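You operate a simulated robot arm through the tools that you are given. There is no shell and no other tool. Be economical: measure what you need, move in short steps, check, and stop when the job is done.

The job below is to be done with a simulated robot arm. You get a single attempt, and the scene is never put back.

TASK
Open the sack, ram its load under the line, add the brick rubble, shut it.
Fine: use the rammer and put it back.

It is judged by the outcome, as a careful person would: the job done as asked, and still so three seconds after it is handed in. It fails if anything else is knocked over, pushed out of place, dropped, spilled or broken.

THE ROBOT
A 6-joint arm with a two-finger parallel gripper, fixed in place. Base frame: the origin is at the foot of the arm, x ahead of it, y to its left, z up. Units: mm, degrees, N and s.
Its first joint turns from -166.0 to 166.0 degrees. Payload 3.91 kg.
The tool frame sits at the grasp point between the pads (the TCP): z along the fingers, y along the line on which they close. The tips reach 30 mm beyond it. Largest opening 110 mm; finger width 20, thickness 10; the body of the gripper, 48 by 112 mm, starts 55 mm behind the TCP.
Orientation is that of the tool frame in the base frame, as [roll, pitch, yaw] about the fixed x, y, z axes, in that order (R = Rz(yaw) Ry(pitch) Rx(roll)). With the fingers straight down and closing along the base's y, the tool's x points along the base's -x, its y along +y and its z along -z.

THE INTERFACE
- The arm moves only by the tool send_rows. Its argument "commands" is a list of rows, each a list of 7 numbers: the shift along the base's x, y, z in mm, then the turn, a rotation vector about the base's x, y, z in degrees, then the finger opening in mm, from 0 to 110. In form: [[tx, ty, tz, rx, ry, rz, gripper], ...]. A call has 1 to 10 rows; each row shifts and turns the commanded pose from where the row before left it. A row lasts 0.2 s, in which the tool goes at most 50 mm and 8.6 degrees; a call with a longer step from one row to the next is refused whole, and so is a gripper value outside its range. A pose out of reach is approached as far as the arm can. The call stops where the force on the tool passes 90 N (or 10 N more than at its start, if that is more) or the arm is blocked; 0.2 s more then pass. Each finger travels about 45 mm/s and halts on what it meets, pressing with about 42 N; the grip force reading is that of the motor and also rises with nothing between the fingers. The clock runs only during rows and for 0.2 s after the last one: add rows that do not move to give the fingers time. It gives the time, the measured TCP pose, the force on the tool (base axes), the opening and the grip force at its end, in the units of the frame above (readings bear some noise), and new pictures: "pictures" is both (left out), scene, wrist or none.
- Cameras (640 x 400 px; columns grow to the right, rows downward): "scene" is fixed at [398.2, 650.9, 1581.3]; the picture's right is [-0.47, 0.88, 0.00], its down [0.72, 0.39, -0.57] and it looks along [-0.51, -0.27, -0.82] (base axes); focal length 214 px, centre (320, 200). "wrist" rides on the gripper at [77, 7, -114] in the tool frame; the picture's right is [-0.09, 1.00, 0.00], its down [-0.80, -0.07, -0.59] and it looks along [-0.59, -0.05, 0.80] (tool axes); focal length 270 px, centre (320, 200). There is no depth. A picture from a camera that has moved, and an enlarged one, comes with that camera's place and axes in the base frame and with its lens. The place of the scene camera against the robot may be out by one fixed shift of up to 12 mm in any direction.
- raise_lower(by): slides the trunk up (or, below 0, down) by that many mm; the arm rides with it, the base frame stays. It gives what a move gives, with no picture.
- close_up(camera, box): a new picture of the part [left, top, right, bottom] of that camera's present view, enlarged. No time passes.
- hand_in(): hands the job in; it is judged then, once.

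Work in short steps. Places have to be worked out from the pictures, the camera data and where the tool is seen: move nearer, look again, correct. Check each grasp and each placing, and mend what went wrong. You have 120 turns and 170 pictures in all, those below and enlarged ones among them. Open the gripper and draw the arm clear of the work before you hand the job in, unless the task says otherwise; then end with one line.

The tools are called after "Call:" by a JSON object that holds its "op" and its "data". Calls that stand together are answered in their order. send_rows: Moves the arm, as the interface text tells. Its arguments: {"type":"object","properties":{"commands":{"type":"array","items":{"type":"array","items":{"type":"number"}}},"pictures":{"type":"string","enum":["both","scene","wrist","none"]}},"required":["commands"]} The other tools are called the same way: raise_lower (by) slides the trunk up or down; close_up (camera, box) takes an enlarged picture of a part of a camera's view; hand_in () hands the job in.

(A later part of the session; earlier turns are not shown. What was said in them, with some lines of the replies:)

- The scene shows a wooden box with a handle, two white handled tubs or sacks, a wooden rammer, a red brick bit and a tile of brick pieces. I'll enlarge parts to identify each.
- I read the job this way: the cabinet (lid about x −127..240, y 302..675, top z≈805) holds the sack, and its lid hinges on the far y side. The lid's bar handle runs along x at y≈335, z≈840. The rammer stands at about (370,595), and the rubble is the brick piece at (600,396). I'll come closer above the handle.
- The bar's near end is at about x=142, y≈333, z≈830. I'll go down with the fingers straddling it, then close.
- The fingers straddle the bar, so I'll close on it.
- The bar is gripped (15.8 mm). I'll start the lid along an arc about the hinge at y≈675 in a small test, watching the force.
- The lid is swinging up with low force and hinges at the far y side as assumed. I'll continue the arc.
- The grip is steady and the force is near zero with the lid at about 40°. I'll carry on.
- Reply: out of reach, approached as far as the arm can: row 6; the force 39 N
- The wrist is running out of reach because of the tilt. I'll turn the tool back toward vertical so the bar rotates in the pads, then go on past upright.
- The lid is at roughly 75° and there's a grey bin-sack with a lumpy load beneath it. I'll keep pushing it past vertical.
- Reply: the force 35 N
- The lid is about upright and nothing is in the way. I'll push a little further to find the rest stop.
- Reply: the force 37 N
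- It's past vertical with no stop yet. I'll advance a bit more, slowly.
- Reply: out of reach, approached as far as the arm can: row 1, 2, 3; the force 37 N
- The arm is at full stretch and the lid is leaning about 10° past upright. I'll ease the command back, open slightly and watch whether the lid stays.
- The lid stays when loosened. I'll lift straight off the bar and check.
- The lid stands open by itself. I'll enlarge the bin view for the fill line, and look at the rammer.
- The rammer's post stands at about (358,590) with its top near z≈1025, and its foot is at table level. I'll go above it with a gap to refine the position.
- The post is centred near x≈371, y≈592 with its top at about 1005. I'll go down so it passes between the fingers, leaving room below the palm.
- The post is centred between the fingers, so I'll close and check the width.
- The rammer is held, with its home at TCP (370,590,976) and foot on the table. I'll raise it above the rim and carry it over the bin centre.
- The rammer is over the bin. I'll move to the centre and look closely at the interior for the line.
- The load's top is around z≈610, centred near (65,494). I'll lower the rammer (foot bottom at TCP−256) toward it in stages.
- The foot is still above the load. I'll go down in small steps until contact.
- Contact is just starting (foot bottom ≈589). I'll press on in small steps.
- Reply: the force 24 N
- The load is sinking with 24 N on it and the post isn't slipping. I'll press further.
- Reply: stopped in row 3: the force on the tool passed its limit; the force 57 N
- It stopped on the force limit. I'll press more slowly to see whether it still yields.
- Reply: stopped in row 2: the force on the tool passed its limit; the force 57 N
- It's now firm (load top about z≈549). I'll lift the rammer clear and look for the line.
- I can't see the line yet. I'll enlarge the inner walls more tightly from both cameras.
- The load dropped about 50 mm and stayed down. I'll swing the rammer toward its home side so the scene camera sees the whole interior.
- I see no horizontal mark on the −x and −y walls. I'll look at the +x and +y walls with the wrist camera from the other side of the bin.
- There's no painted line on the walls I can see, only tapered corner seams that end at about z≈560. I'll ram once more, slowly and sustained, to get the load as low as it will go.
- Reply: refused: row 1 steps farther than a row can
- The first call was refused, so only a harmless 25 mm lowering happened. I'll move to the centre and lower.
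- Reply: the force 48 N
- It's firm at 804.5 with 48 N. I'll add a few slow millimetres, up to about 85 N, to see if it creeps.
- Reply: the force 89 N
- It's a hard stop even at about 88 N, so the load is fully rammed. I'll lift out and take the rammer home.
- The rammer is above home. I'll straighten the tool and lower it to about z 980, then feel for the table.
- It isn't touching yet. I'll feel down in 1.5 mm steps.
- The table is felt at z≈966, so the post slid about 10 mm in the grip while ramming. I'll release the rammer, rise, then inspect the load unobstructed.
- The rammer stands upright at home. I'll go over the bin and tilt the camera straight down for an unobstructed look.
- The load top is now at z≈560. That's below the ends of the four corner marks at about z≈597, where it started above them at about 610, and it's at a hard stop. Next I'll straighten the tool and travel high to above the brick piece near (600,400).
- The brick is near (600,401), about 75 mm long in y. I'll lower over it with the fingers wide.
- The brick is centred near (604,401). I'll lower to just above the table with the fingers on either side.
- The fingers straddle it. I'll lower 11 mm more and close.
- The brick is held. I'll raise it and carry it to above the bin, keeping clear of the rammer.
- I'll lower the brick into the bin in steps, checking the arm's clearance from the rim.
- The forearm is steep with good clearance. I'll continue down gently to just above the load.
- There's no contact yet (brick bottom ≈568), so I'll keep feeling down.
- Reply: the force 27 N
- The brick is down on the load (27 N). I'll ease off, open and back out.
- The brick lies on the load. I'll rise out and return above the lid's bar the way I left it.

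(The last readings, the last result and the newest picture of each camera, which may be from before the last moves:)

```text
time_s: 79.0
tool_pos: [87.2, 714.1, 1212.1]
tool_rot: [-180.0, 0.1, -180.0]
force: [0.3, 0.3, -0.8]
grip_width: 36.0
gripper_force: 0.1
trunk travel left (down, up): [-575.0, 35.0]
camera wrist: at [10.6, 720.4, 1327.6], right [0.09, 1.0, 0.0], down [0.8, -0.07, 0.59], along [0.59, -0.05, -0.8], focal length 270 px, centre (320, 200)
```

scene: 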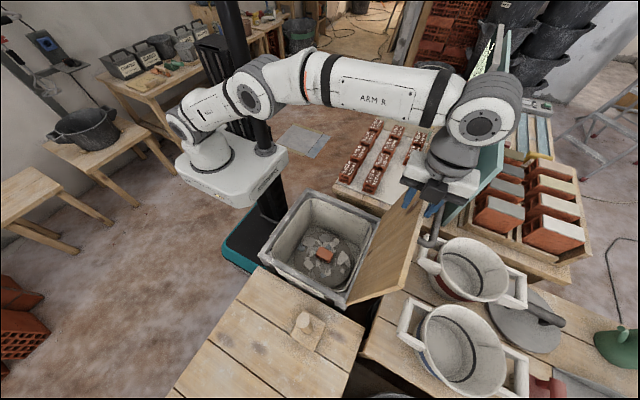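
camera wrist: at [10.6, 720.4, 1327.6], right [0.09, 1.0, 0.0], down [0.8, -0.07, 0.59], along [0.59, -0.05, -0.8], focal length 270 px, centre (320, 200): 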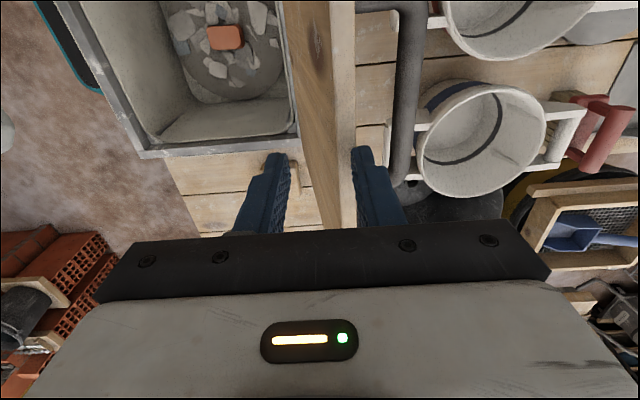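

The lid leans further open than when I left it. I'll wait a moment to see whether it's still moving and where the handle is.

Call:
{"op": "send_rows", "data": {"commands": [[0, 0, 25, 0, 0, 0, 80], [0, 0, 0, 0, 0, 0, 80], [0, 0, 0, 0, 0, 0, 80]], "pictures": "wrist"}}

Call:
{"op": "close_up", "data": {"camera": "scene", "box": [330, 160, 490, 320]}}

```text
time_s: 79.8
tool_pos: [86.8, 714.6, 1238.1]
tool_rot: [180.0, 0.0, -180.0]
force: [0.6, -0.5, 0.6]
grip_width: 80.2
gripper_force: 0.0
trunk travel left (down, up): [-575.0, 35.0]
camera wrist: at [10.0, 720.7, 1352.9], right [0.09, 1.0, 0.0], down [0.8, -0.07, 0.59], along [0.59, -0.05, -0.8], focal length 270 px, centre (320, 200)
```

wrist: 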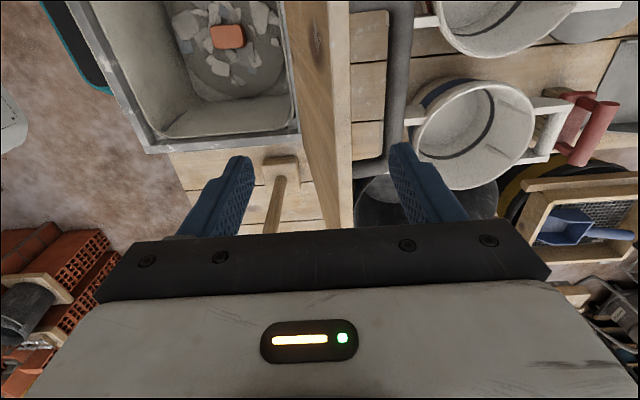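

```text
2.50 times, centred on (410, 240) of scene
camera zoom: at [398.2, 650.9, 1581.3], right [-0.47, 0.88, 0.0], down [0.72, 0.39, -0.57], along [-0.51, -0.27, -0.82], focal length 536 px, centre (95, 100)
```

zoom: 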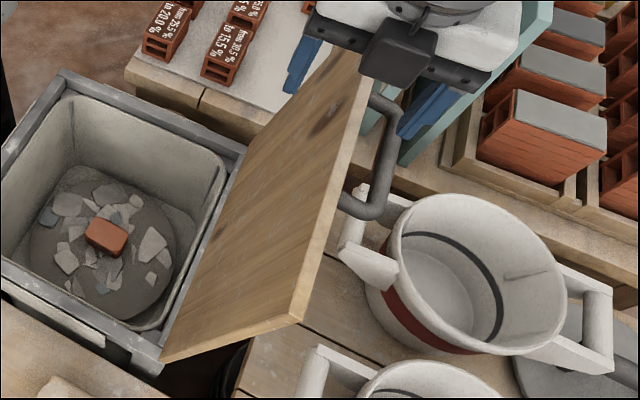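

The lid has tipped to about 101° and is resting. I'll enlarge the wrist view to fix the bar's position for a regrasp with an outward-tilted tool.

Call:
{"op": "close_up", "data": {"camera": "wrist", "box": [290, 0, 450, 240]}}

Call:
{"op": "close_up", "data": {"camera": "scene", "box": [400, 170, 450, 230]}}

```text
1.67 times, centred on (370, 120) of wrist
camera zoom: at [10.0, 720.7, 1352.9], right [0.09, 1.0, 0.0], down [0.8, -0.07, 0.59], along [0.59, -0.05, -0.8], focal length 450 px, centre (237, 333)
```

zoom: 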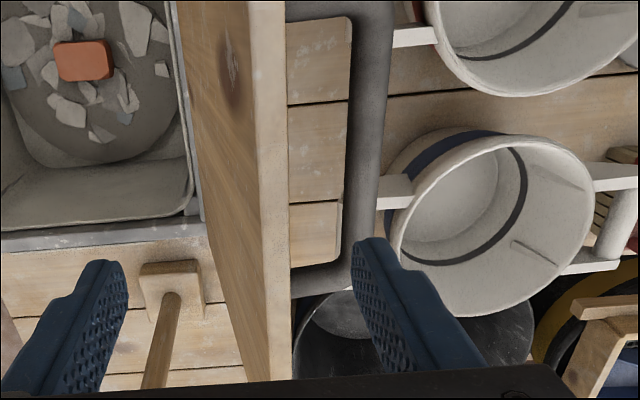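

```text
6.67 times, centred on (425, 200) of scene
camera zoom: at [398.2, 650.9, 1581.3], right [-0.47, 0.88, 0.0], down [0.72, 0.39, -0.57], along [-0.51, -0.27, -0.82], focal length 1430 px, centre (-380, 200)
```

zoom: 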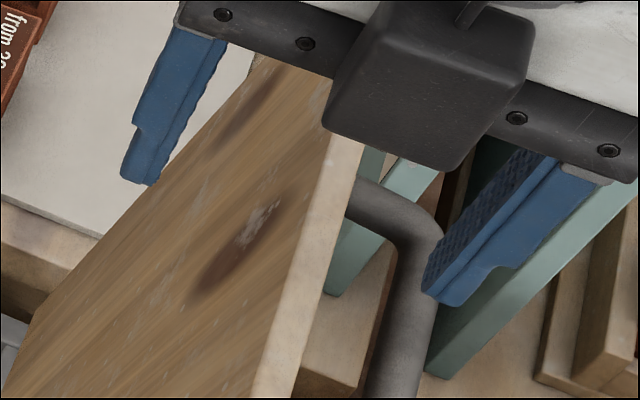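

The bar is at about y 771, z 1140 and the lid's outer top edge at about y 737, z 1162, beyond straight-down reach. I'll raise the trunk, tilt the closed fingers outward, hook behind the lid's top edge beside the bar (x≈190) and draw it back to about upright.

Call:
{"op": "raise_lower", "data": {"by": 33}}

Call:
{"op": "send_rows", "data": {"commands": [[35, 0, 0, 6, 0, 0, 40], [35, 0, 0, 6, 0, 0, 20], [33, 0, 0, 6, 0, 0, 0], [0, 10, -10, 0, 0, 0, 0], [0, 15, -10, 0, 0, 0, 0], [0, 15, -10, 0, 0, 0, 0], [0, 13, 0, 0, 0, 0, 0], [0, 0, 0, 0, 0, 0, 0]]}}

```text
time_s: 80.6
tool_pos: [85.8, 715.0, 1270.9]
tool_rot: [180.0, 0.0, 180.0]
force: [-0.6, 0.0, -1.0]
grip_width: 79.9
gripper_force: 0.0
trunk travel left (down, up): [-608.0, 2.0]
```

```text
time_s: 82.4
tool_pos: [188.4, 768.2, 1240.7]
tool_rot: [162.0, 0.0, 179.9]
force: [0.6, -1.1, -0.9]
grip_width: 0.0
gripper_force: 38.2
trunk travel left (down, up): [-608.0, 2.0]
camera wrist: at [112.8, 738.3, 1352.1], right [0.09, 0.95, 0.31], down [0.8, -0.25, 0.54], along [0.59, 0.2, -0.78], focal length 270 px, centre (320, 200)
```

scene: 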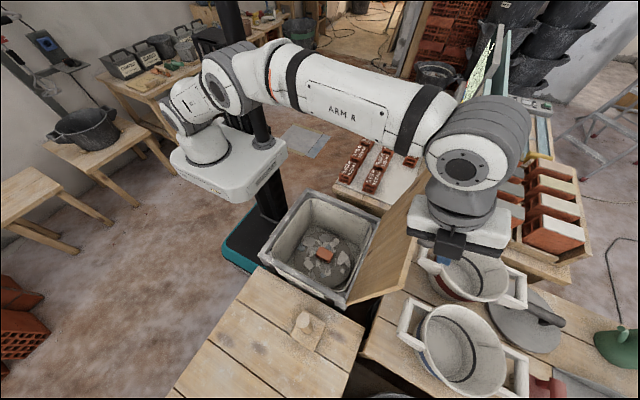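
wrist: 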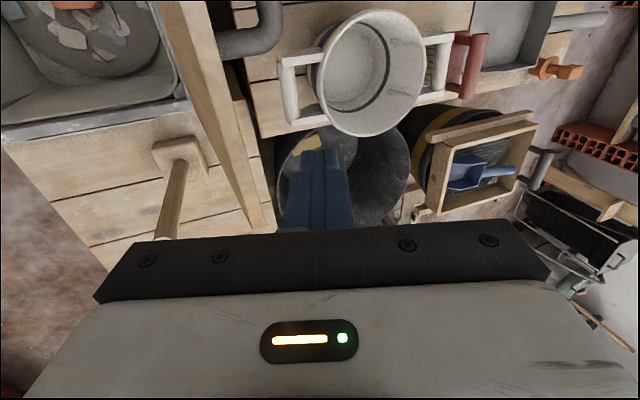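

Reach is fine and the fingers are beyond the lid's edge. I'll lower them behind it.

Call:
{"op": "send_rows", "data": {"commands": [[0, 0, -25, 0, 0, 0, 0], [0, 0, -25, 0, 0, 0, 0], [0, 0, -20, 0, 0, 0, 0], [0, 0, 0, 0, 0, 0, 0]]}}

Call:
{"op": "close_up", "data": {"camera": "scene", "box": [360, 190, 500, 310]}}

```text
time_s: 83.4
tool_pos: [189.9, 767.6, 1170.2]
tool_rot: [162.0, 0.0, -180.0]
force: [-0.4, -0.3, -0.7]
grip_width: 0.0
gripper_force: 37.5
trunk travel left (down, up): [-608.0, 2.0]
camera wrist: at [113.1, 738.3, 1281.8], right [0.09, 0.95, 0.31], down [0.8, -0.25, 0.54], along [0.59, 0.2, -0.78], focal length 270 px, centre (320, 200)
```

scene: 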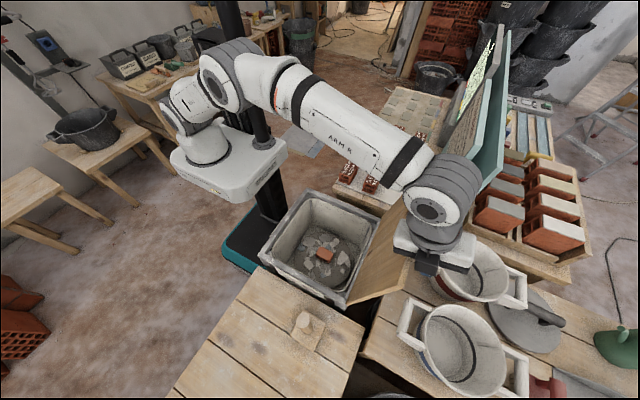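
wrist: 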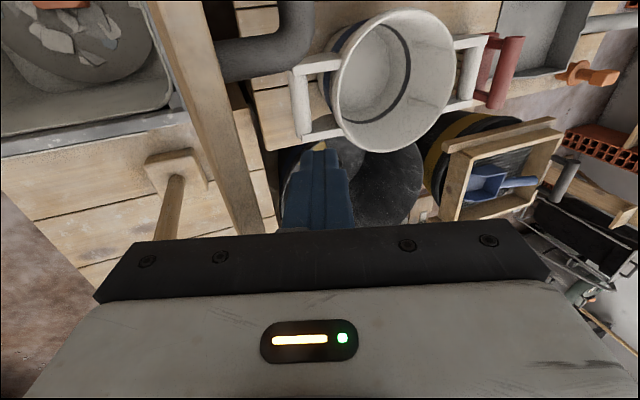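

```text
3.33 times, centred on (430, 250) of scene
camera zoom: at [398.2, 650.9, 1581.3], right [-0.47, 0.88, 0.0], down [0.72, 0.39, -0.57], along [-0.51, -0.27, -0.82], focal length 715 px, centre (-47, 33)
```

zoom: 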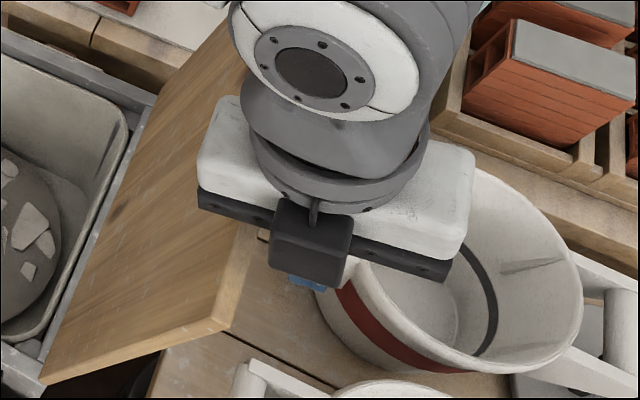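

The fingers are behind the lid. I'll lower 10 mm more and pull gently toward −y.

Call:
{"op": "send_rows", "data": {"commands": [[0, 0, -10, 0, 0, 0, 0], [0, -12, 0, 0, 0, 0, 0], [0, -12, 0, 0, 0, 0, 0], [0, -10, 0, 0, 0, 0, 0], [0, 0, 0, 0, 0, 0, 0]]}}

```text
time_s: 84.6
tool_pos: [189.1, 733.8, 1159.8]
tool_rot: [162.0, 0.1, 180.0]
force: [0.1, 1.9, -0.2]
grip_width: 0.0
gripper_force: 37.8
trunk travel left (down, up): [-608.0, 2.0]
camera wrist: at [113.4, 703.8, 1271.8], right [0.09, 0.95, 0.31], down [0.8, -0.25, 0.54], along [0.59, 0.2, -0.78], focal length 270 px, centre (320, 200)
```

scene: 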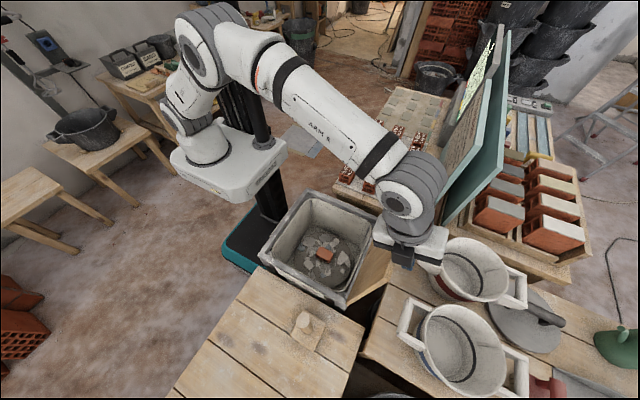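
wrist: 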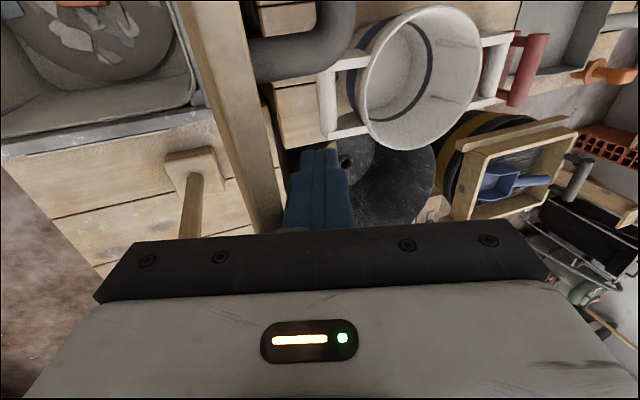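

It's just in contact and needs little force. I'll pull about 33 mm more to bring the lid near upright.

Call:
{"op": "send_rows", "data": {"commands": [[0, -10, 0, 0, 0, 0, 0], [0, -10, 0, 0, 0, 0, 0], [0, -8, 0, 0, 0, 0, 0], [0, -5, 0, 0, 0, 0, 0], [0, 0, 0, 0, 0, 0, 0]]}}

```text
time_s: 85.8
tool_pos: [189.6, 701.3, 1160.8]
tool_rot: [162.0, 0.0, -180.0]
force: [-0.9, 2.3, 2.2]
grip_width: 0.0
gripper_force: 37.8
trunk travel left (down, up): [-608.0, 2.0]
camera wrist: at [113.3, 671.3, 1272.5], right [0.09, 0.95, 0.31], down [0.8, -0.25, 0.54], along [0.59, 0.2, -0.78], focal length 270 px, centre (320, 200)
```

scene: 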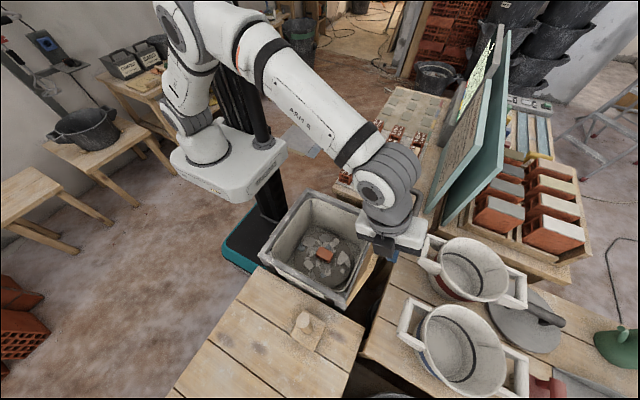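
wrist: 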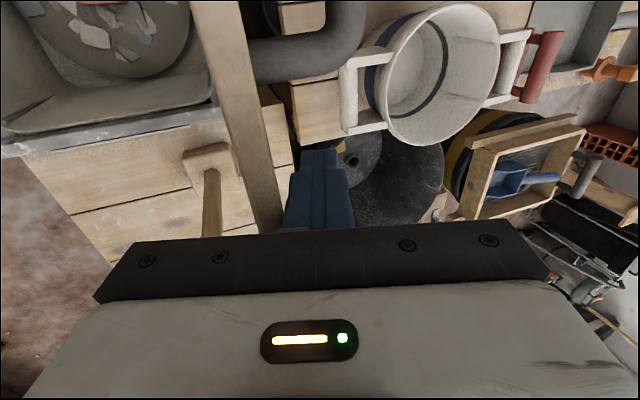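

The lid is near upright. I'll back off slightly, rise clear, and re-aim at the bar with a vertical tool.

Call:
{"op": "send_rows", "data": {"commands": [[0, 8, 0, 0, 0, 0, 0], [0, 0, 30, 0, 0, 0, 0], [0, 0, 30, 0, 0, 0, 0], [-35, 0, 15, -6, 0, 0, 20], [-35, 0, 0, -6, 0, 0, 36], [-33, 5, 0, -6, 0, 0, 36], [0, 0, 0, 0, 0, 0, 36]]}}

```text
time_s: 87.4
tool_pos: [85.7, 712.0, 1237.3]
tool_rot: [179.9, 0.1, -180.0]
force: [0.8, 0.4, -0.5]
grip_width: 36.1
gripper_force: 0.1
trunk travel left (down, up): [-608.0, 2.0]
camera wrist: at [9.9, 719.0, 1351.7], right [0.09, 1.0, 0.0], down [0.8, -0.07, 0.59], along [0.59, -0.05, -0.8], focal length 270 px, centre (320, 200)
```

scene: 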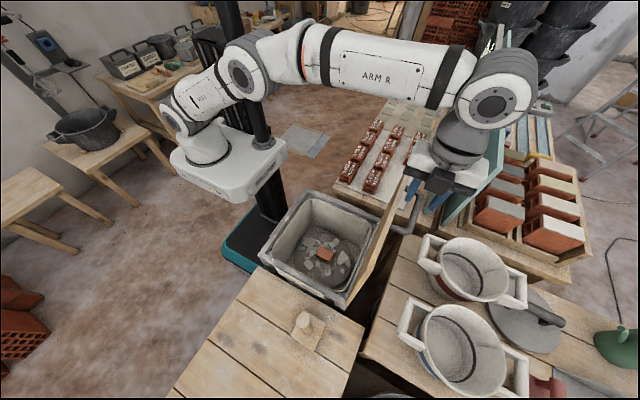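
wrist: 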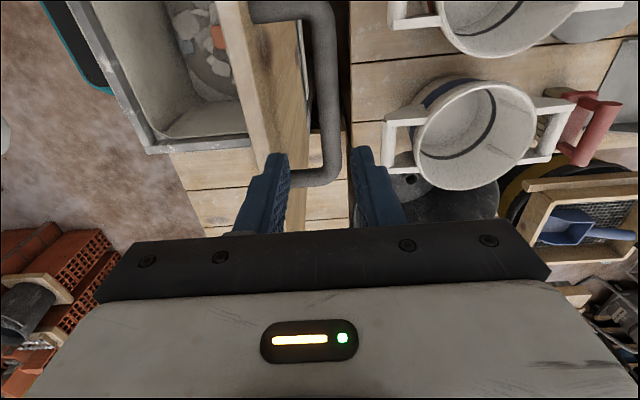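

The lid holds upright and the bar is at y≈717. I'll lower the fingers around it and close.

Call:
{"op": "send_rows", "data": {"commands": [[0, 5, -35, 0, 0, 0, 36], [0, 0, -35, 0, 0, 0, 36], [0, 0, -25, 0, 0, 0, 36], [0, 0, -13, 0, 0, 0, 36], [0, 0, 0, 0, 0, 0, 36]], "pictures": "wrist"}}

```text
time_s: 88.6
tool_pos: [87.3, 718.2, 1129.5]
tool_rot: [179.8, -0.1, -179.9]
force: [0.1, 2.0, 7.8]
grip_width: 36.2
gripper_force: 0.0
trunk travel left (down, up): [-608.0, 2.0]
camera wrist: at [10.1, 724.1, 1244.7], right [0.09, 1.0, 0.0], down [0.8, -0.07, 0.59], along [0.59, -0.05, -0.8], focal length 270 px, centre (320, 200)
```

wrist: 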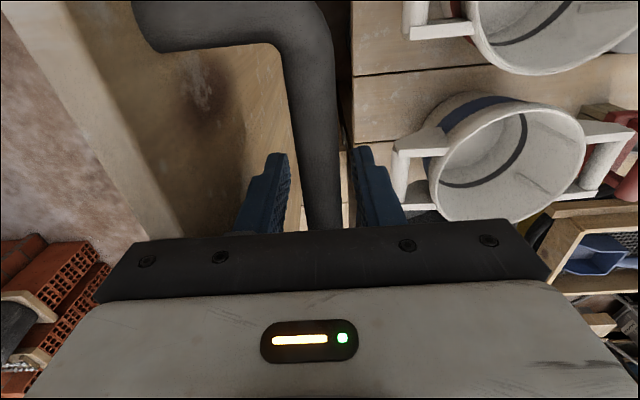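

The bar is between the fingers. I'll close on it.

Call:
{"op": "send_rows", "data": {"commands": [[0, 0, 1, 0, 0, 0, 20], [0, 0, 0, 0, 0, 0, 5], [0, 0, 0, 0, 0, 0, 5], [0, 0, 0, 0, 0, 0, 5]], "pictures": "wrist"}}

```text
time_s: 89.6
tool_pos: [84.9, 718.0, 1129.0]
tool_rot: [179.9, -0.1, -180.0]
force: [0.1, 1.7, 7.2]
grip_width: 15.7
gripper_force: 45.0
trunk travel left (down, up): [-608.0, 2.0]
camera wrist: at [10.1, 724.0, 1244.6], right [0.09, 1.0, 0.0], down [0.8, -0.07, 0.59], along [0.59, -0.05, -0.8], focal length 270 px, centre (320, 200)
```

wrist: 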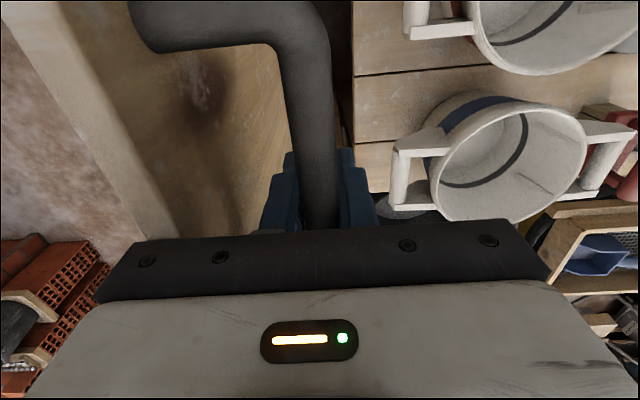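

The bar is gripped (15.7 mm). I'll swing the lid closed along the reverse arc.

Call:
{"op": "send_rows", "data": {"commands": [[0, -29.8, 2.4, 0, 0, 0, 5], [0, -29.8, -0.1, 0, 0, 0, 5], [0, -29.7, -2.8, 0, 0, 0, 5], [0, -29.4, -5.3, 0, 0, 0, 5], [0, -28.7, -7.9, 0, 0, 0, 5], [0, 0, 0, 0, 0, 0, 5]]}}

```text
time_s: 91.0
tool_pos: [85.8, 570.5, 1114.9]
tool_rot: [-179.9, 0.0, -179.9]
force: [0.6, -2.1, -4.7]
grip_width: 15.6
gripper_force: 45.2
trunk travel left (down, up): [-608.0, 2.0]
camera wrist: at [10.1, 576.6, 1229.7], right [0.09, 1.0, 0.0], down [0.8, -0.07, 0.59], along [0.59, -0.05, -0.8], focal length 270 px, centre (320, 200)
```

scene: 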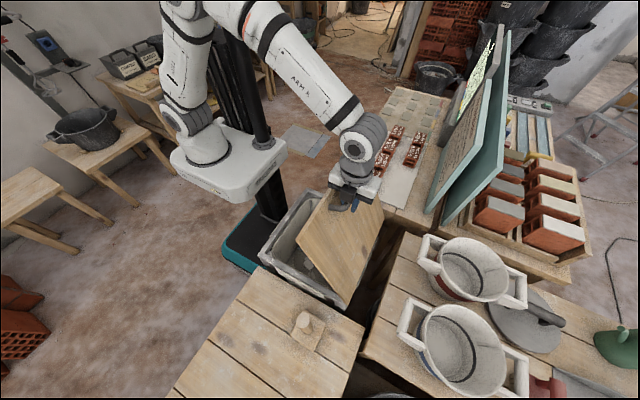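
wrist: 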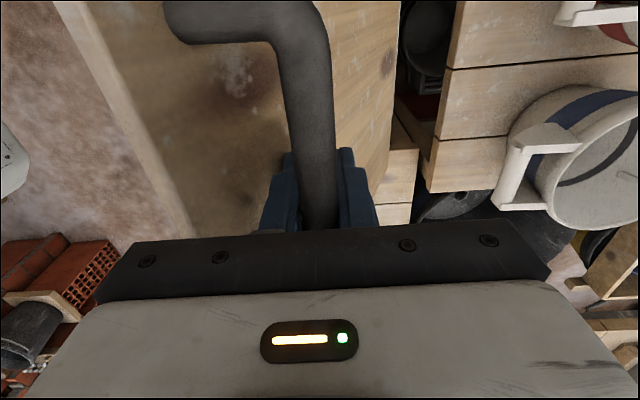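

The lid follows smoothly. I'll continue down the arc.

Call:
{"op": "send_rows", "data": {"commands": [[0, -28, -10.3, 0, 0, 0, 5], [0, -27, -12.8, 0, 0, 0, 5], [0, -25.8, -15, 0, 0, 0, 5], [0, -24.3, -17.3, 0, 0, 0, 5], [0, -22.8, -19.3, 0, 0, 0, 5], [0, -21, -21.2, 0, 0, 0, 5], [0, 0, 0, 0, 0, 0, 5]], "pictures": "wrist"}}

```text
time_s: 92.0
tool_pos: [86.9, 503.0, 1083.6]
tool_rot: [170.0, 0.2, 179.7]
force: [-1.6, -6.6, 40.5]
grip_width: 15.3
gripper_force: 44.8
trunk travel left (down, up): [-608.0, 2.0]
stopped in row 5: the force on the tool passed its limit (the readings are from after the stop); the commanded pose is now the measured one
camera wrist: at [9.7, 491.0, 1198.1], right [0.09, 0.98, 0.17], down [0.8, -0.18, 0.58], along [0.6, 0.08, -0.8], focal length 270 px, centre (320, 200)
```

wrist: 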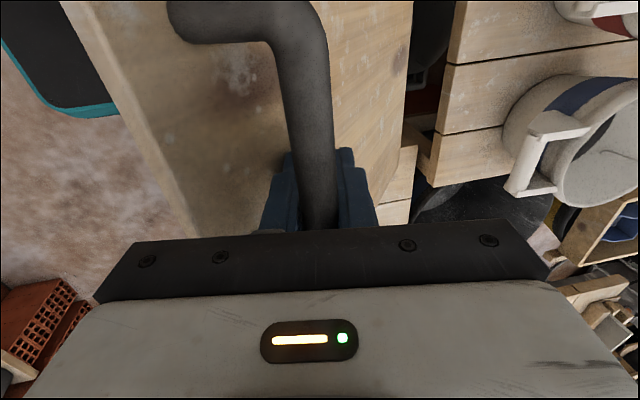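

The tool was being twisted by the lid because the fingers touched it at this relative angle. I'll turn the tool with the lid, as I did when opening, before going on.

Call:
{"op": "send_rows", "data": {"commands": [[0, 0, 0, -5, 0, 0, 5], [0, 0, 0, -6, 0, 0, 5], [0, 0, 0, -6, 0, 0, 5], [0, 0, 0, -6, 0, 0, 5], [0, 0, 0, -6, 0, 0, 5], [0, 0, 0, 0, 0, 0, 5]]}}

```text
time_s: 92.7
tool_pos: [85.9, 530.9, 1100.0]
tool_rot: [175.8, 0.5, 179.6]
force: [-2.6, 0.1, 32.1]
grip_width: 15.2
gripper_force: 44.8
trunk travel left (down, up): [-608.0, 2.0]
stopped in row 3: the force on the tool passed its limit (the readings are from after the stop); the commanded pose is now the measured one
camera wrist: at [9.6, 528.9, 1214.5], right [0.09, 0.99, 0.07], down [0.8, -0.12, 0.59], along [0.6, 0.0, -0.8], focal length 270 px, centre (320, 200)
```

scene: 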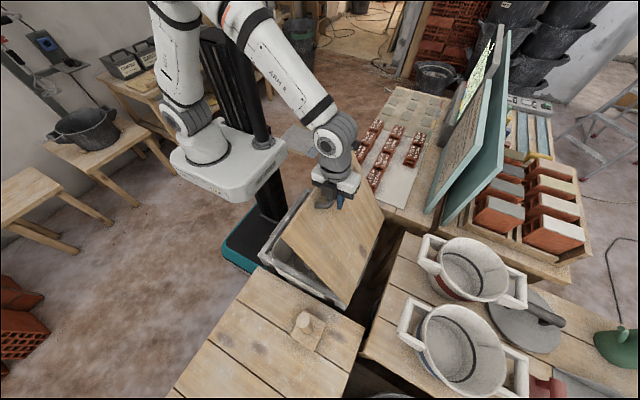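
wrist: 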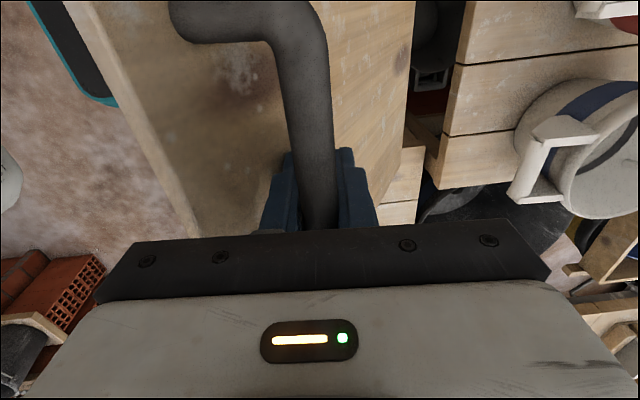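

The bar sits too deep in the jaws, so the tips press the lid. I'll loosen slightly with the finger still blocking the bar, slide up about 18 mm, and regrip nearer the tips.

Call:
{"op": "send_rows", "data": {"commands": [[0, 0, 0, 0, 0, 0, 22], [0, 0, 6, -1, 0, 0, 23], [0, 0, 6, -1, 0, 0, 23], [0, 0, 6, -2, 0, 0, 23], [0, 0, 0, 0, 0, 0, 23]], "pictures": "wrist"}}

```text
time_s: 93.9
tool_pos: [86.9, 544.1, 1106.8]
tool_rot: [179.7, 0.4, 179.6]
force: [-7.6, 59.1, -50.6]
grip_width: 15.2
gripper_force: 0.0
trunk travel left (down, up): [-608.0, 2.0]
camera wrist: at [9.6, 551.1, 1221.7], right [0.1, 1.0, 0.0], down [0.8, -0.08, 0.6], along [0.6, -0.05, -0.8], focal length 270 px, centre (320, 200)
```

wrist: 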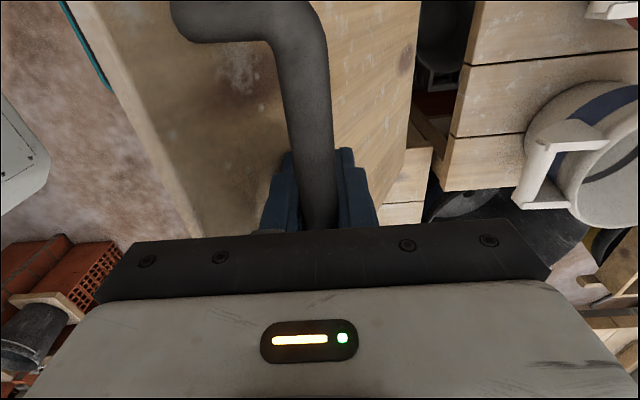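

The inner finger is wedged between the bar and lid. I'll swing the lid back to near upright where there's room, letting the fingers open there.

Call:
{"op": "send_rows", "data": {"commands": [[0, 20, -4, 0, 0, 0, 23], [0, 25, 0, 0, 0, 0, 23], [0, 27, 4, 0, 0, 0, 23], [0, 28, 4, 0, 0, 0, 23], [0, 28, 3, 0, 0, 0, 23], [0, 0, 0, 0, 0, 0, 23]], "pictures": "wrist"}}

```text
time_s: 95.3
tool_pos: [87.6, 657.0, 1122.3]
tool_rot: [-179.3, 0.5, 179.6]
force: [0.1, -3.3, 20.4]
grip_width: 30.0
gripper_force: 7.1
trunk travel left (down, up): [-608.0, 2.0]
camera wrist: at [10.7, 664.4, 1236.3], right [0.1, 1.0, -0.01], down [0.8, -0.07, 0.6], along [0.6, -0.07, -0.8], focal length 270 px, centre (320, 200)
```

wrist: 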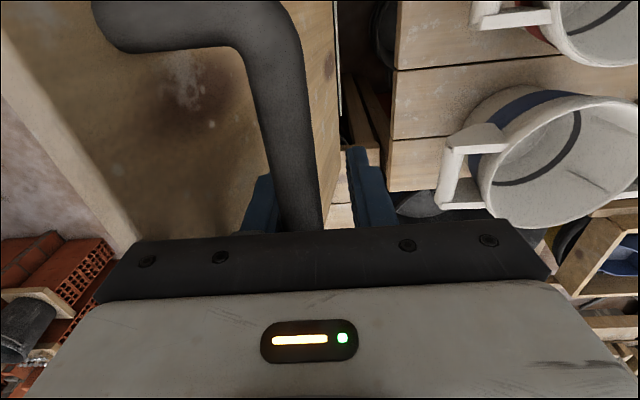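

The fingers have loosened and the bar rests on the inner finger. I'll raise the tool so the bar sits near the tips, keeping it trapped.

Call:
{"op": "send_rows", "data": {"commands": [[0, 2, 6, 0, 0, 0, 26], [0, 2, 6, 0, 0, 0, 26], [0, 2, 5, 0, 0, 0, 26], [0, 0, 0, 0, 0, 0, 26]]}}

Call:
{"op": "close_up", "data": {"camera": "scene", "box": [330, 130, 480, 260]}}

```text
time_s: 96.3
tool_pos: [87.3, 662.7, 1135.3]
tool_rot: [-179.2, 0.4, 179.6]
force: [0.6, -2.2, -1.4]
grip_width: 27.1
gripper_force: 0.7
trunk travel left (down, up): [-608.0, 2.0]
camera wrist: at [10.7, 671.6, 1250.7], right [0.1, 1.0, -0.01], down [0.8, -0.07, 0.6], along [0.6, -0.07, -0.8], focal length 270 px, centre (320, 200)
```

scene: 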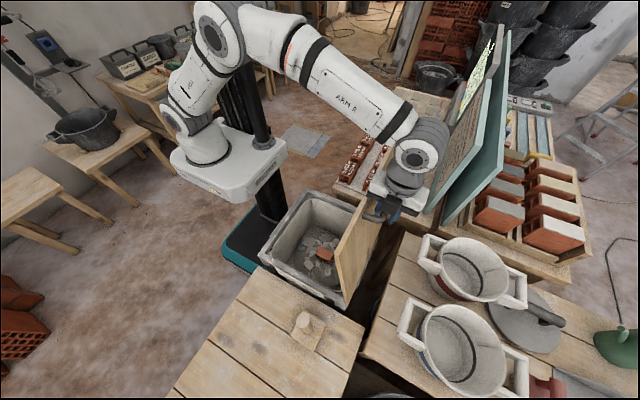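
wrist: 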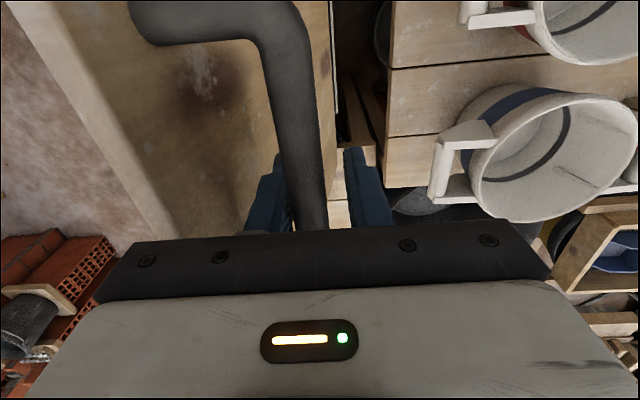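

```text
3.08 times, centred on (405, 195) of scene
camera zoom: at [398.2, 650.9, 1581.3], right [-0.47, 0.88, 0.0], down [0.72, 0.39, -0.57], along [-0.51, -0.27, -0.82], focal length 660 px, centre (58, 215)
```

zoom: 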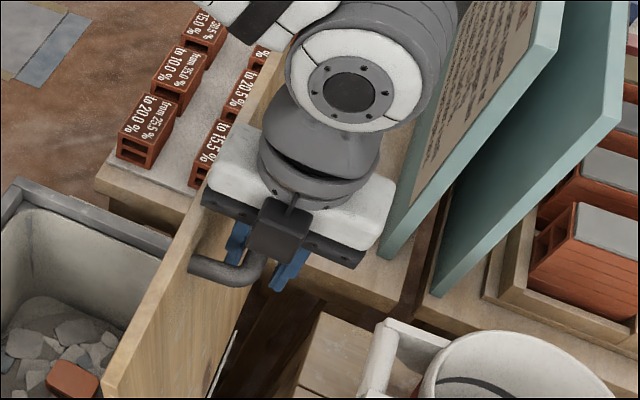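

The tool is free with the lid at about 85°. For the shallow grip used in opening, the TCP should be about 8 mm higher here. I'll raise and close.

Call:
{"op": "send_rows", "data": {"commands": [[0, -2, 5, -0.5, 0, 0, 26], [0, -2, 5, 0, 0, 0, 26], [0, 0, 0, 0, 0, 0, 5], [0, 0, 0, 0, 0, 0, 5], [0, 0, 0, 0, 0, 0, 5]], "pictures": "wrist"}}

```text
time_s: 97.5
tool_pos: [87.4, 658.2, 1146.6]
tool_rot: [-178.5, 0.3, 179.7]
force: [0.0, -3.8, 2.2]
grip_width: 15.5
gripper_force: 45.1
trunk travel left (down, up): [-608.0, 2.0]
camera wrist: at [10.6, 668.3, 1261.5], right [0.1, 1.0, -0.02], down [0.8, -0.06, 0.6], along [0.6, -0.08, -0.8], focal length 270 px, centre (320, 200)
```

wrist: 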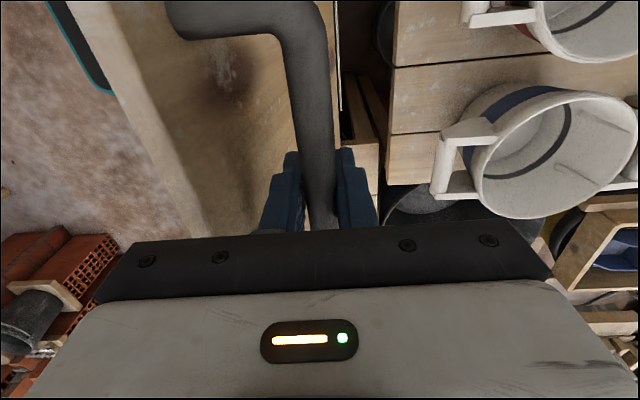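

The bar is gripped shallowly again. I'll close along the refitted arc (centre ≈(656,825), r≈322), tilting the tool with the lid.

Call:
{"op": "send_rows", "data": {"commands": [[0, -27.9, -1.1, -3, 0, 0, 5], [0, -27.7, -3.6, -3, 0, 0, 5], [0, -27.3, -6.1, -3, 0, 0, 5], [0, -26.6, -8.6, -3, 0, 0, 5], [0, -25.7, -11, -3, 0, 0, 5], [0, 0, 0, 0, 0, 0, 5]]}}

```text
time_s: 98.9
tool_pos: [88.0, 523.5, 1115.0]
tool_rot: [-163.6, 0.5, 179.7]
force: [0.4, 2.1, 0.1]
grip_width: 15.7
gripper_force: 45.3
trunk travel left (down, up): [-608.0, 2.0]
camera wrist: at [10.6, 562.9, 1223.8], right [0.1, 0.95, -0.28], down [0.8, 0.1, 0.6], along [0.6, -0.28, -0.75], focal length 270 px, centre (320, 200)
```

scene: 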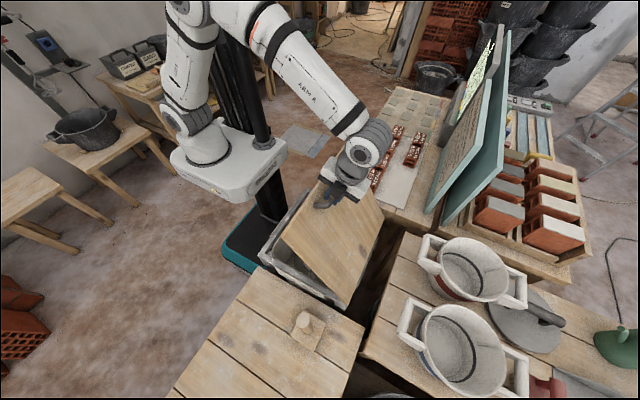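
wrist: 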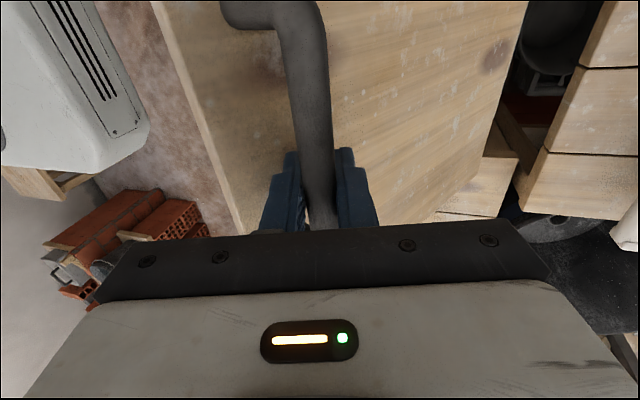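

The forces are nearly zero. I'll continue down, easing the tilt.

Call:
{"op": "send_rows", "data": {"commands": [[0, -24.7, -13.2, -3, 0, 0, 5], [0, -23.4, -15.5, -3, 0, 0, 5], [0, -22.5, -17.6, 0, 0, 0, 5], [0, -21, -19.5, 0, 0, 0, 5], [0, -19.8, -21.3, 3, 0, 0, 5], [0, -17.9, -22.9, 3, 0, 0, 5], [0, 0, 0, 0, 0, 0, 5]], "pictures": "scene"}}

```text
time_s: 100.2
tool_pos: [87.7, 426.0, 1042.8]
tool_rot: [-165.2, 0.7, 179.7]
force: [1.7, -28.5, 57.8]
grip_width: 15.2
gripper_force: 45.4
trunk travel left (down, up): [-608.0, 2.0]
stopped in row 6: the force on the tool passed its limit (the readings are from after the stop); the commanded pose is now the measured one
```

scene: 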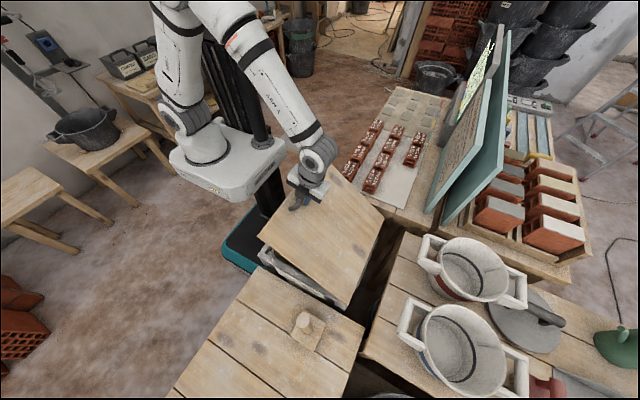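

It stopped on force again at about 40°. I'll look at the grip before doing anything more.

Call:
{"op": "close_up", "data": {"camera": "wrist", "box": [160, 0, 480, 240]}}

Call:
{"op": "close_up", "data": {"camera": "scene", "box": [240, 120, 390, 310]}}

```text
1.67 times, centred on (320, 120) of wrist
camera zoom: at [10.2, 461.7, 1152.2], right [0.1, 0.96, -0.25], down [0.79, 0.08, 0.6], along [0.6, -0.26, -0.76], focal length 450 px, centre (320, 333)
```

zoom: 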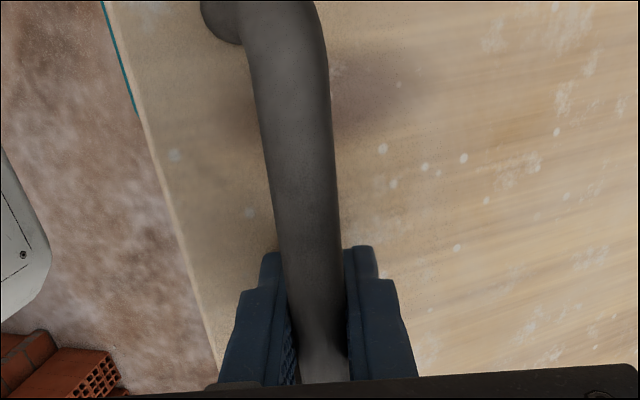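

```text
2.11 times, centred on (315, 215) of scene
camera zoom: at [398.2, 650.9, 1581.3], right [-0.47, 0.88, 0.0], down [0.72, 0.39, -0.57], along [-0.51, -0.27, -0.82], focal length 452 px, centre (330, 168)
```

zoom: 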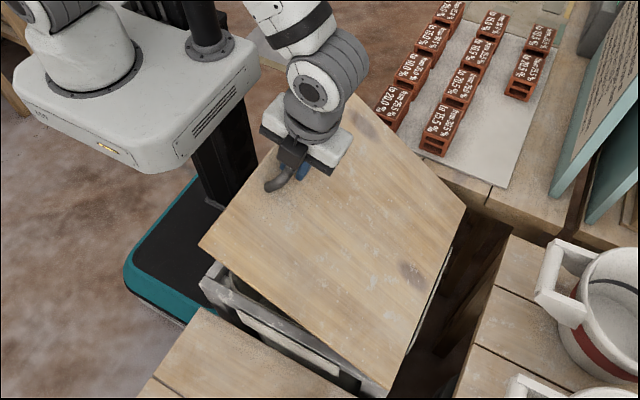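

The grip looks good. I'll rotate the tool a little toward the lid's normal and read the force.

Call:
{"op": "send_rows", "data": {"commands": [[0, 1, 0, -3, 0, 0, 5], [0, 1, 0, -3, 0, 0, 5], [0, 0, 0, -3, 0, 0, 5], [0, 0, 0, 0, 0, 0, 5]], "pictures": "none"}}

```text
time_s: 101.2
tool_pos: [86.6, 422.3, 1042.2]
tool_rot: [-155.4, 0.8, 179.8]
force: [2.9, -36.1, 58.2]
grip_width: 15.3
gripper_force: 45.0
trunk travel left (down, up): [-608.0, 2.0]
```

The force is mostly radial, away from the hinge, so my path cuts inside the true arc. I'll shift outward to relieve it.

Call:
{"op": "send_rows", "data": {"commands": [[0, -3, 3, 0, 0, 0, 5], [0, -3, 3, 0, 0, 0, 5], [0, 0, 0, 0, 0, 0, 5]], "pictures": "none"}}

```text
time_s: 102.0
tool_pos: [87.7, 423.0, 1042.9]
tool_rot: [-155.3, 0.6, 179.6]
force: [1.7, -15.1, 4.5]
grip_width: 15.8
gripper_force: 45.3
trunk travel left (down, up): [-608.0, 2.0]
```

That worked: force is down to 16 N. Refitting gives a bar circle centred at (647,819) with r 312. I'll follow that exactly, turning the tool with the lid.

Call:
{"op": "send_rows", "data": {"commands": [[0, -19.5, -21, 3.1, 0, 0, 5], [0, -16.3, -22, 3.1, 0, 0, 5], [0, -14.6, -23.7, 3.1, 0, 0, 5], [0, -12.5, -25, 3.1, 0, 0, 5], [0, 0, 0, 0, 0, 0, 5]], "pictures": "none"}}

```text
time_s: 103.2
tool_pos: [87.5, 363.1, 951.5]
tool_rot: [-167.9, 0.6, 179.6]
force: [-1.3, 0.2, -4.1]
grip_width: 15.6
gripper_force: 45.0
trunk travel left (down, up): [-608.0, 2.0]
```

The force is near zero, so I'll finish the arc.

Call:
{"op": "send_rows", "data": {"commands": [[0, -10, -26, 3.1, 0, 0, 5], [0, -7.8, -26.3, 3.1, 0, 0, 5], [0, -5.4, -27, 3.1, 0, 0, 5], [0, -3, -20, 3, 0, 0, 5], [0, 0, -5, 0, 0, 0, 5], [0, 0, 0, 0, 0, 0, 5]]}}

```text
time_s: 104.5
tool_pos: [87.3, 336.0, 854.1]
tool_rot: [-180.0, 0.4, 179.6]
force: [15.7, -14.6, -1.8]
grip_width: 15.6
gripper_force: 45.0
out of reach, approached as far as the arm can: row 4
trunk travel left (down, up): [-608.0, 2.0]
camera wrist: at [10.0, 343.1, 969.0], right [0.1, 1.0, 0.0], down [0.8, -0.08, 0.6], along [0.6, -0.06, -0.8], focal length 270 px, centre (320, 200)
```

scene: 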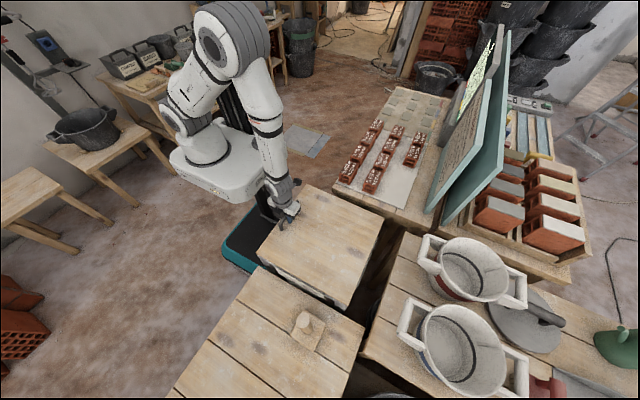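
wrist: 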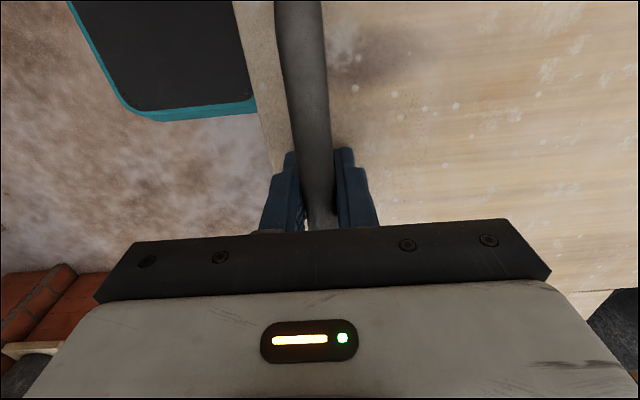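

About 10 mm remains. I'll lower the rest until it seats.

Call:
{"op": "send_rows", "data": {"commands": [[0, 0, -3, 0, 0, 0, 5], [0, 0, -3, 0, 0, 0, 5], [0, 0, -3, 0, 0, 0, 5], [0, 0, -2, 0, 0, 0, 5], [0, 0, 0, 0, 0, 0, 5]], "pictures": "none"}}

```text
time_s: 105.8
tool_pos: [88.1, 335.6, 843.9]
tool_rot: [179.8, 0.5, 179.6]
force: [9.1, -24.7, 37.2]
grip_width: 15.8
gripper_force: 45.3
trunk travel left (down, up): [-608.0, 2.0]
```

It's seated (843.9, as at the start, with an upward reaction). I'll open, withdraw upward and check.

Call:
{"op": "send_rows", "data": {"commands": [[0, 0, 0, 0, 0, 0, 30], [0, 0, 0, 0, 0, 0, 50], [0, 0, 0, 0, 0, 0, 50], [0, 0, 30, 0, 0, 0, 50], [0, 0, 45, 0, 0, 0, 80], [0, 10, 45, 0, 0, 0, 80], [0, 15, 45, 0, 0, 0, 80], [0, 15, 45, 0, 0, 0, 80], [0, 15, 45, 0, 0, 0, 80], [0, 0, 0, 0, 0, 0, 80]]}}

Call:
{"op": "close_up", "data": {"camera": "scene", "box": [230, 170, 400, 350]}}

```text
time_s: 108.0
tool_pos: [86.1, 393.0, 1098.4]
tool_rot: [180.0, 0.5, 179.5]
force: [0.1, -0.4, 1.1]
grip_width: 80.0
gripper_force: 0.0
trunk travel left (down, up): [-608.0, 2.0]
camera wrist: at [8.5, 400.3, 1213.1], right [0.1, 1.0, 0.0], down [0.8, -0.08, 0.6], along [0.6, -0.06, -0.8], focal length 270 px, centre (320, 200)
```

scene: 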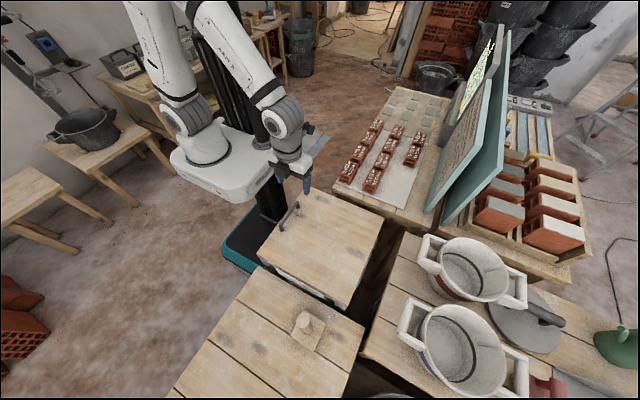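
wrist: 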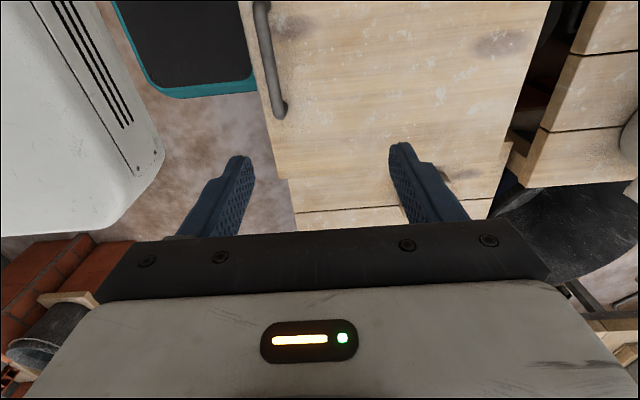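

```text
2.22 times, centred on (315, 260) of scene
camera zoom: at [398.2, 650.9, 1581.3], right [-0.47, 0.88, 0.0], down [0.72, 0.39, -0.57], along [-0.51, -0.27, -0.82], focal length 477 px, centre (331, 67)
```

zoom: 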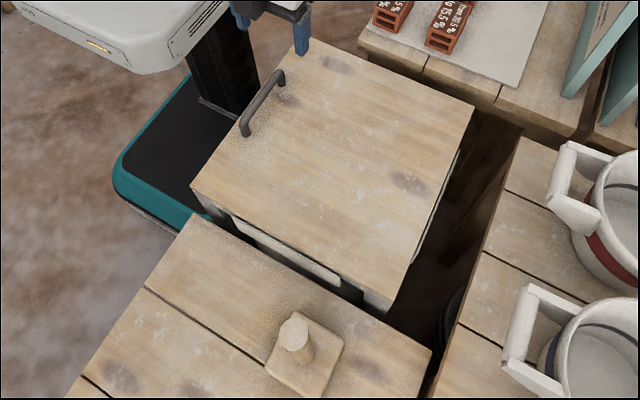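

The lid is fully shut and the rammer stands at its starting spot. The fingers are open and the arm is 250 mm clear, with everything else in place, so I'll hand in.

Call:
{"op": "hand_in", "data": {}}

```text
The job is handed in.
```

I opened the sack, rammed its load, laid the brick rubble on top, shut the lid and put the rammer back where it stood. I saw no painted fill line inside, so "under the line" rests on judgement: the load went down about 50 mm to a hard stop, below the ends of the corner marks.
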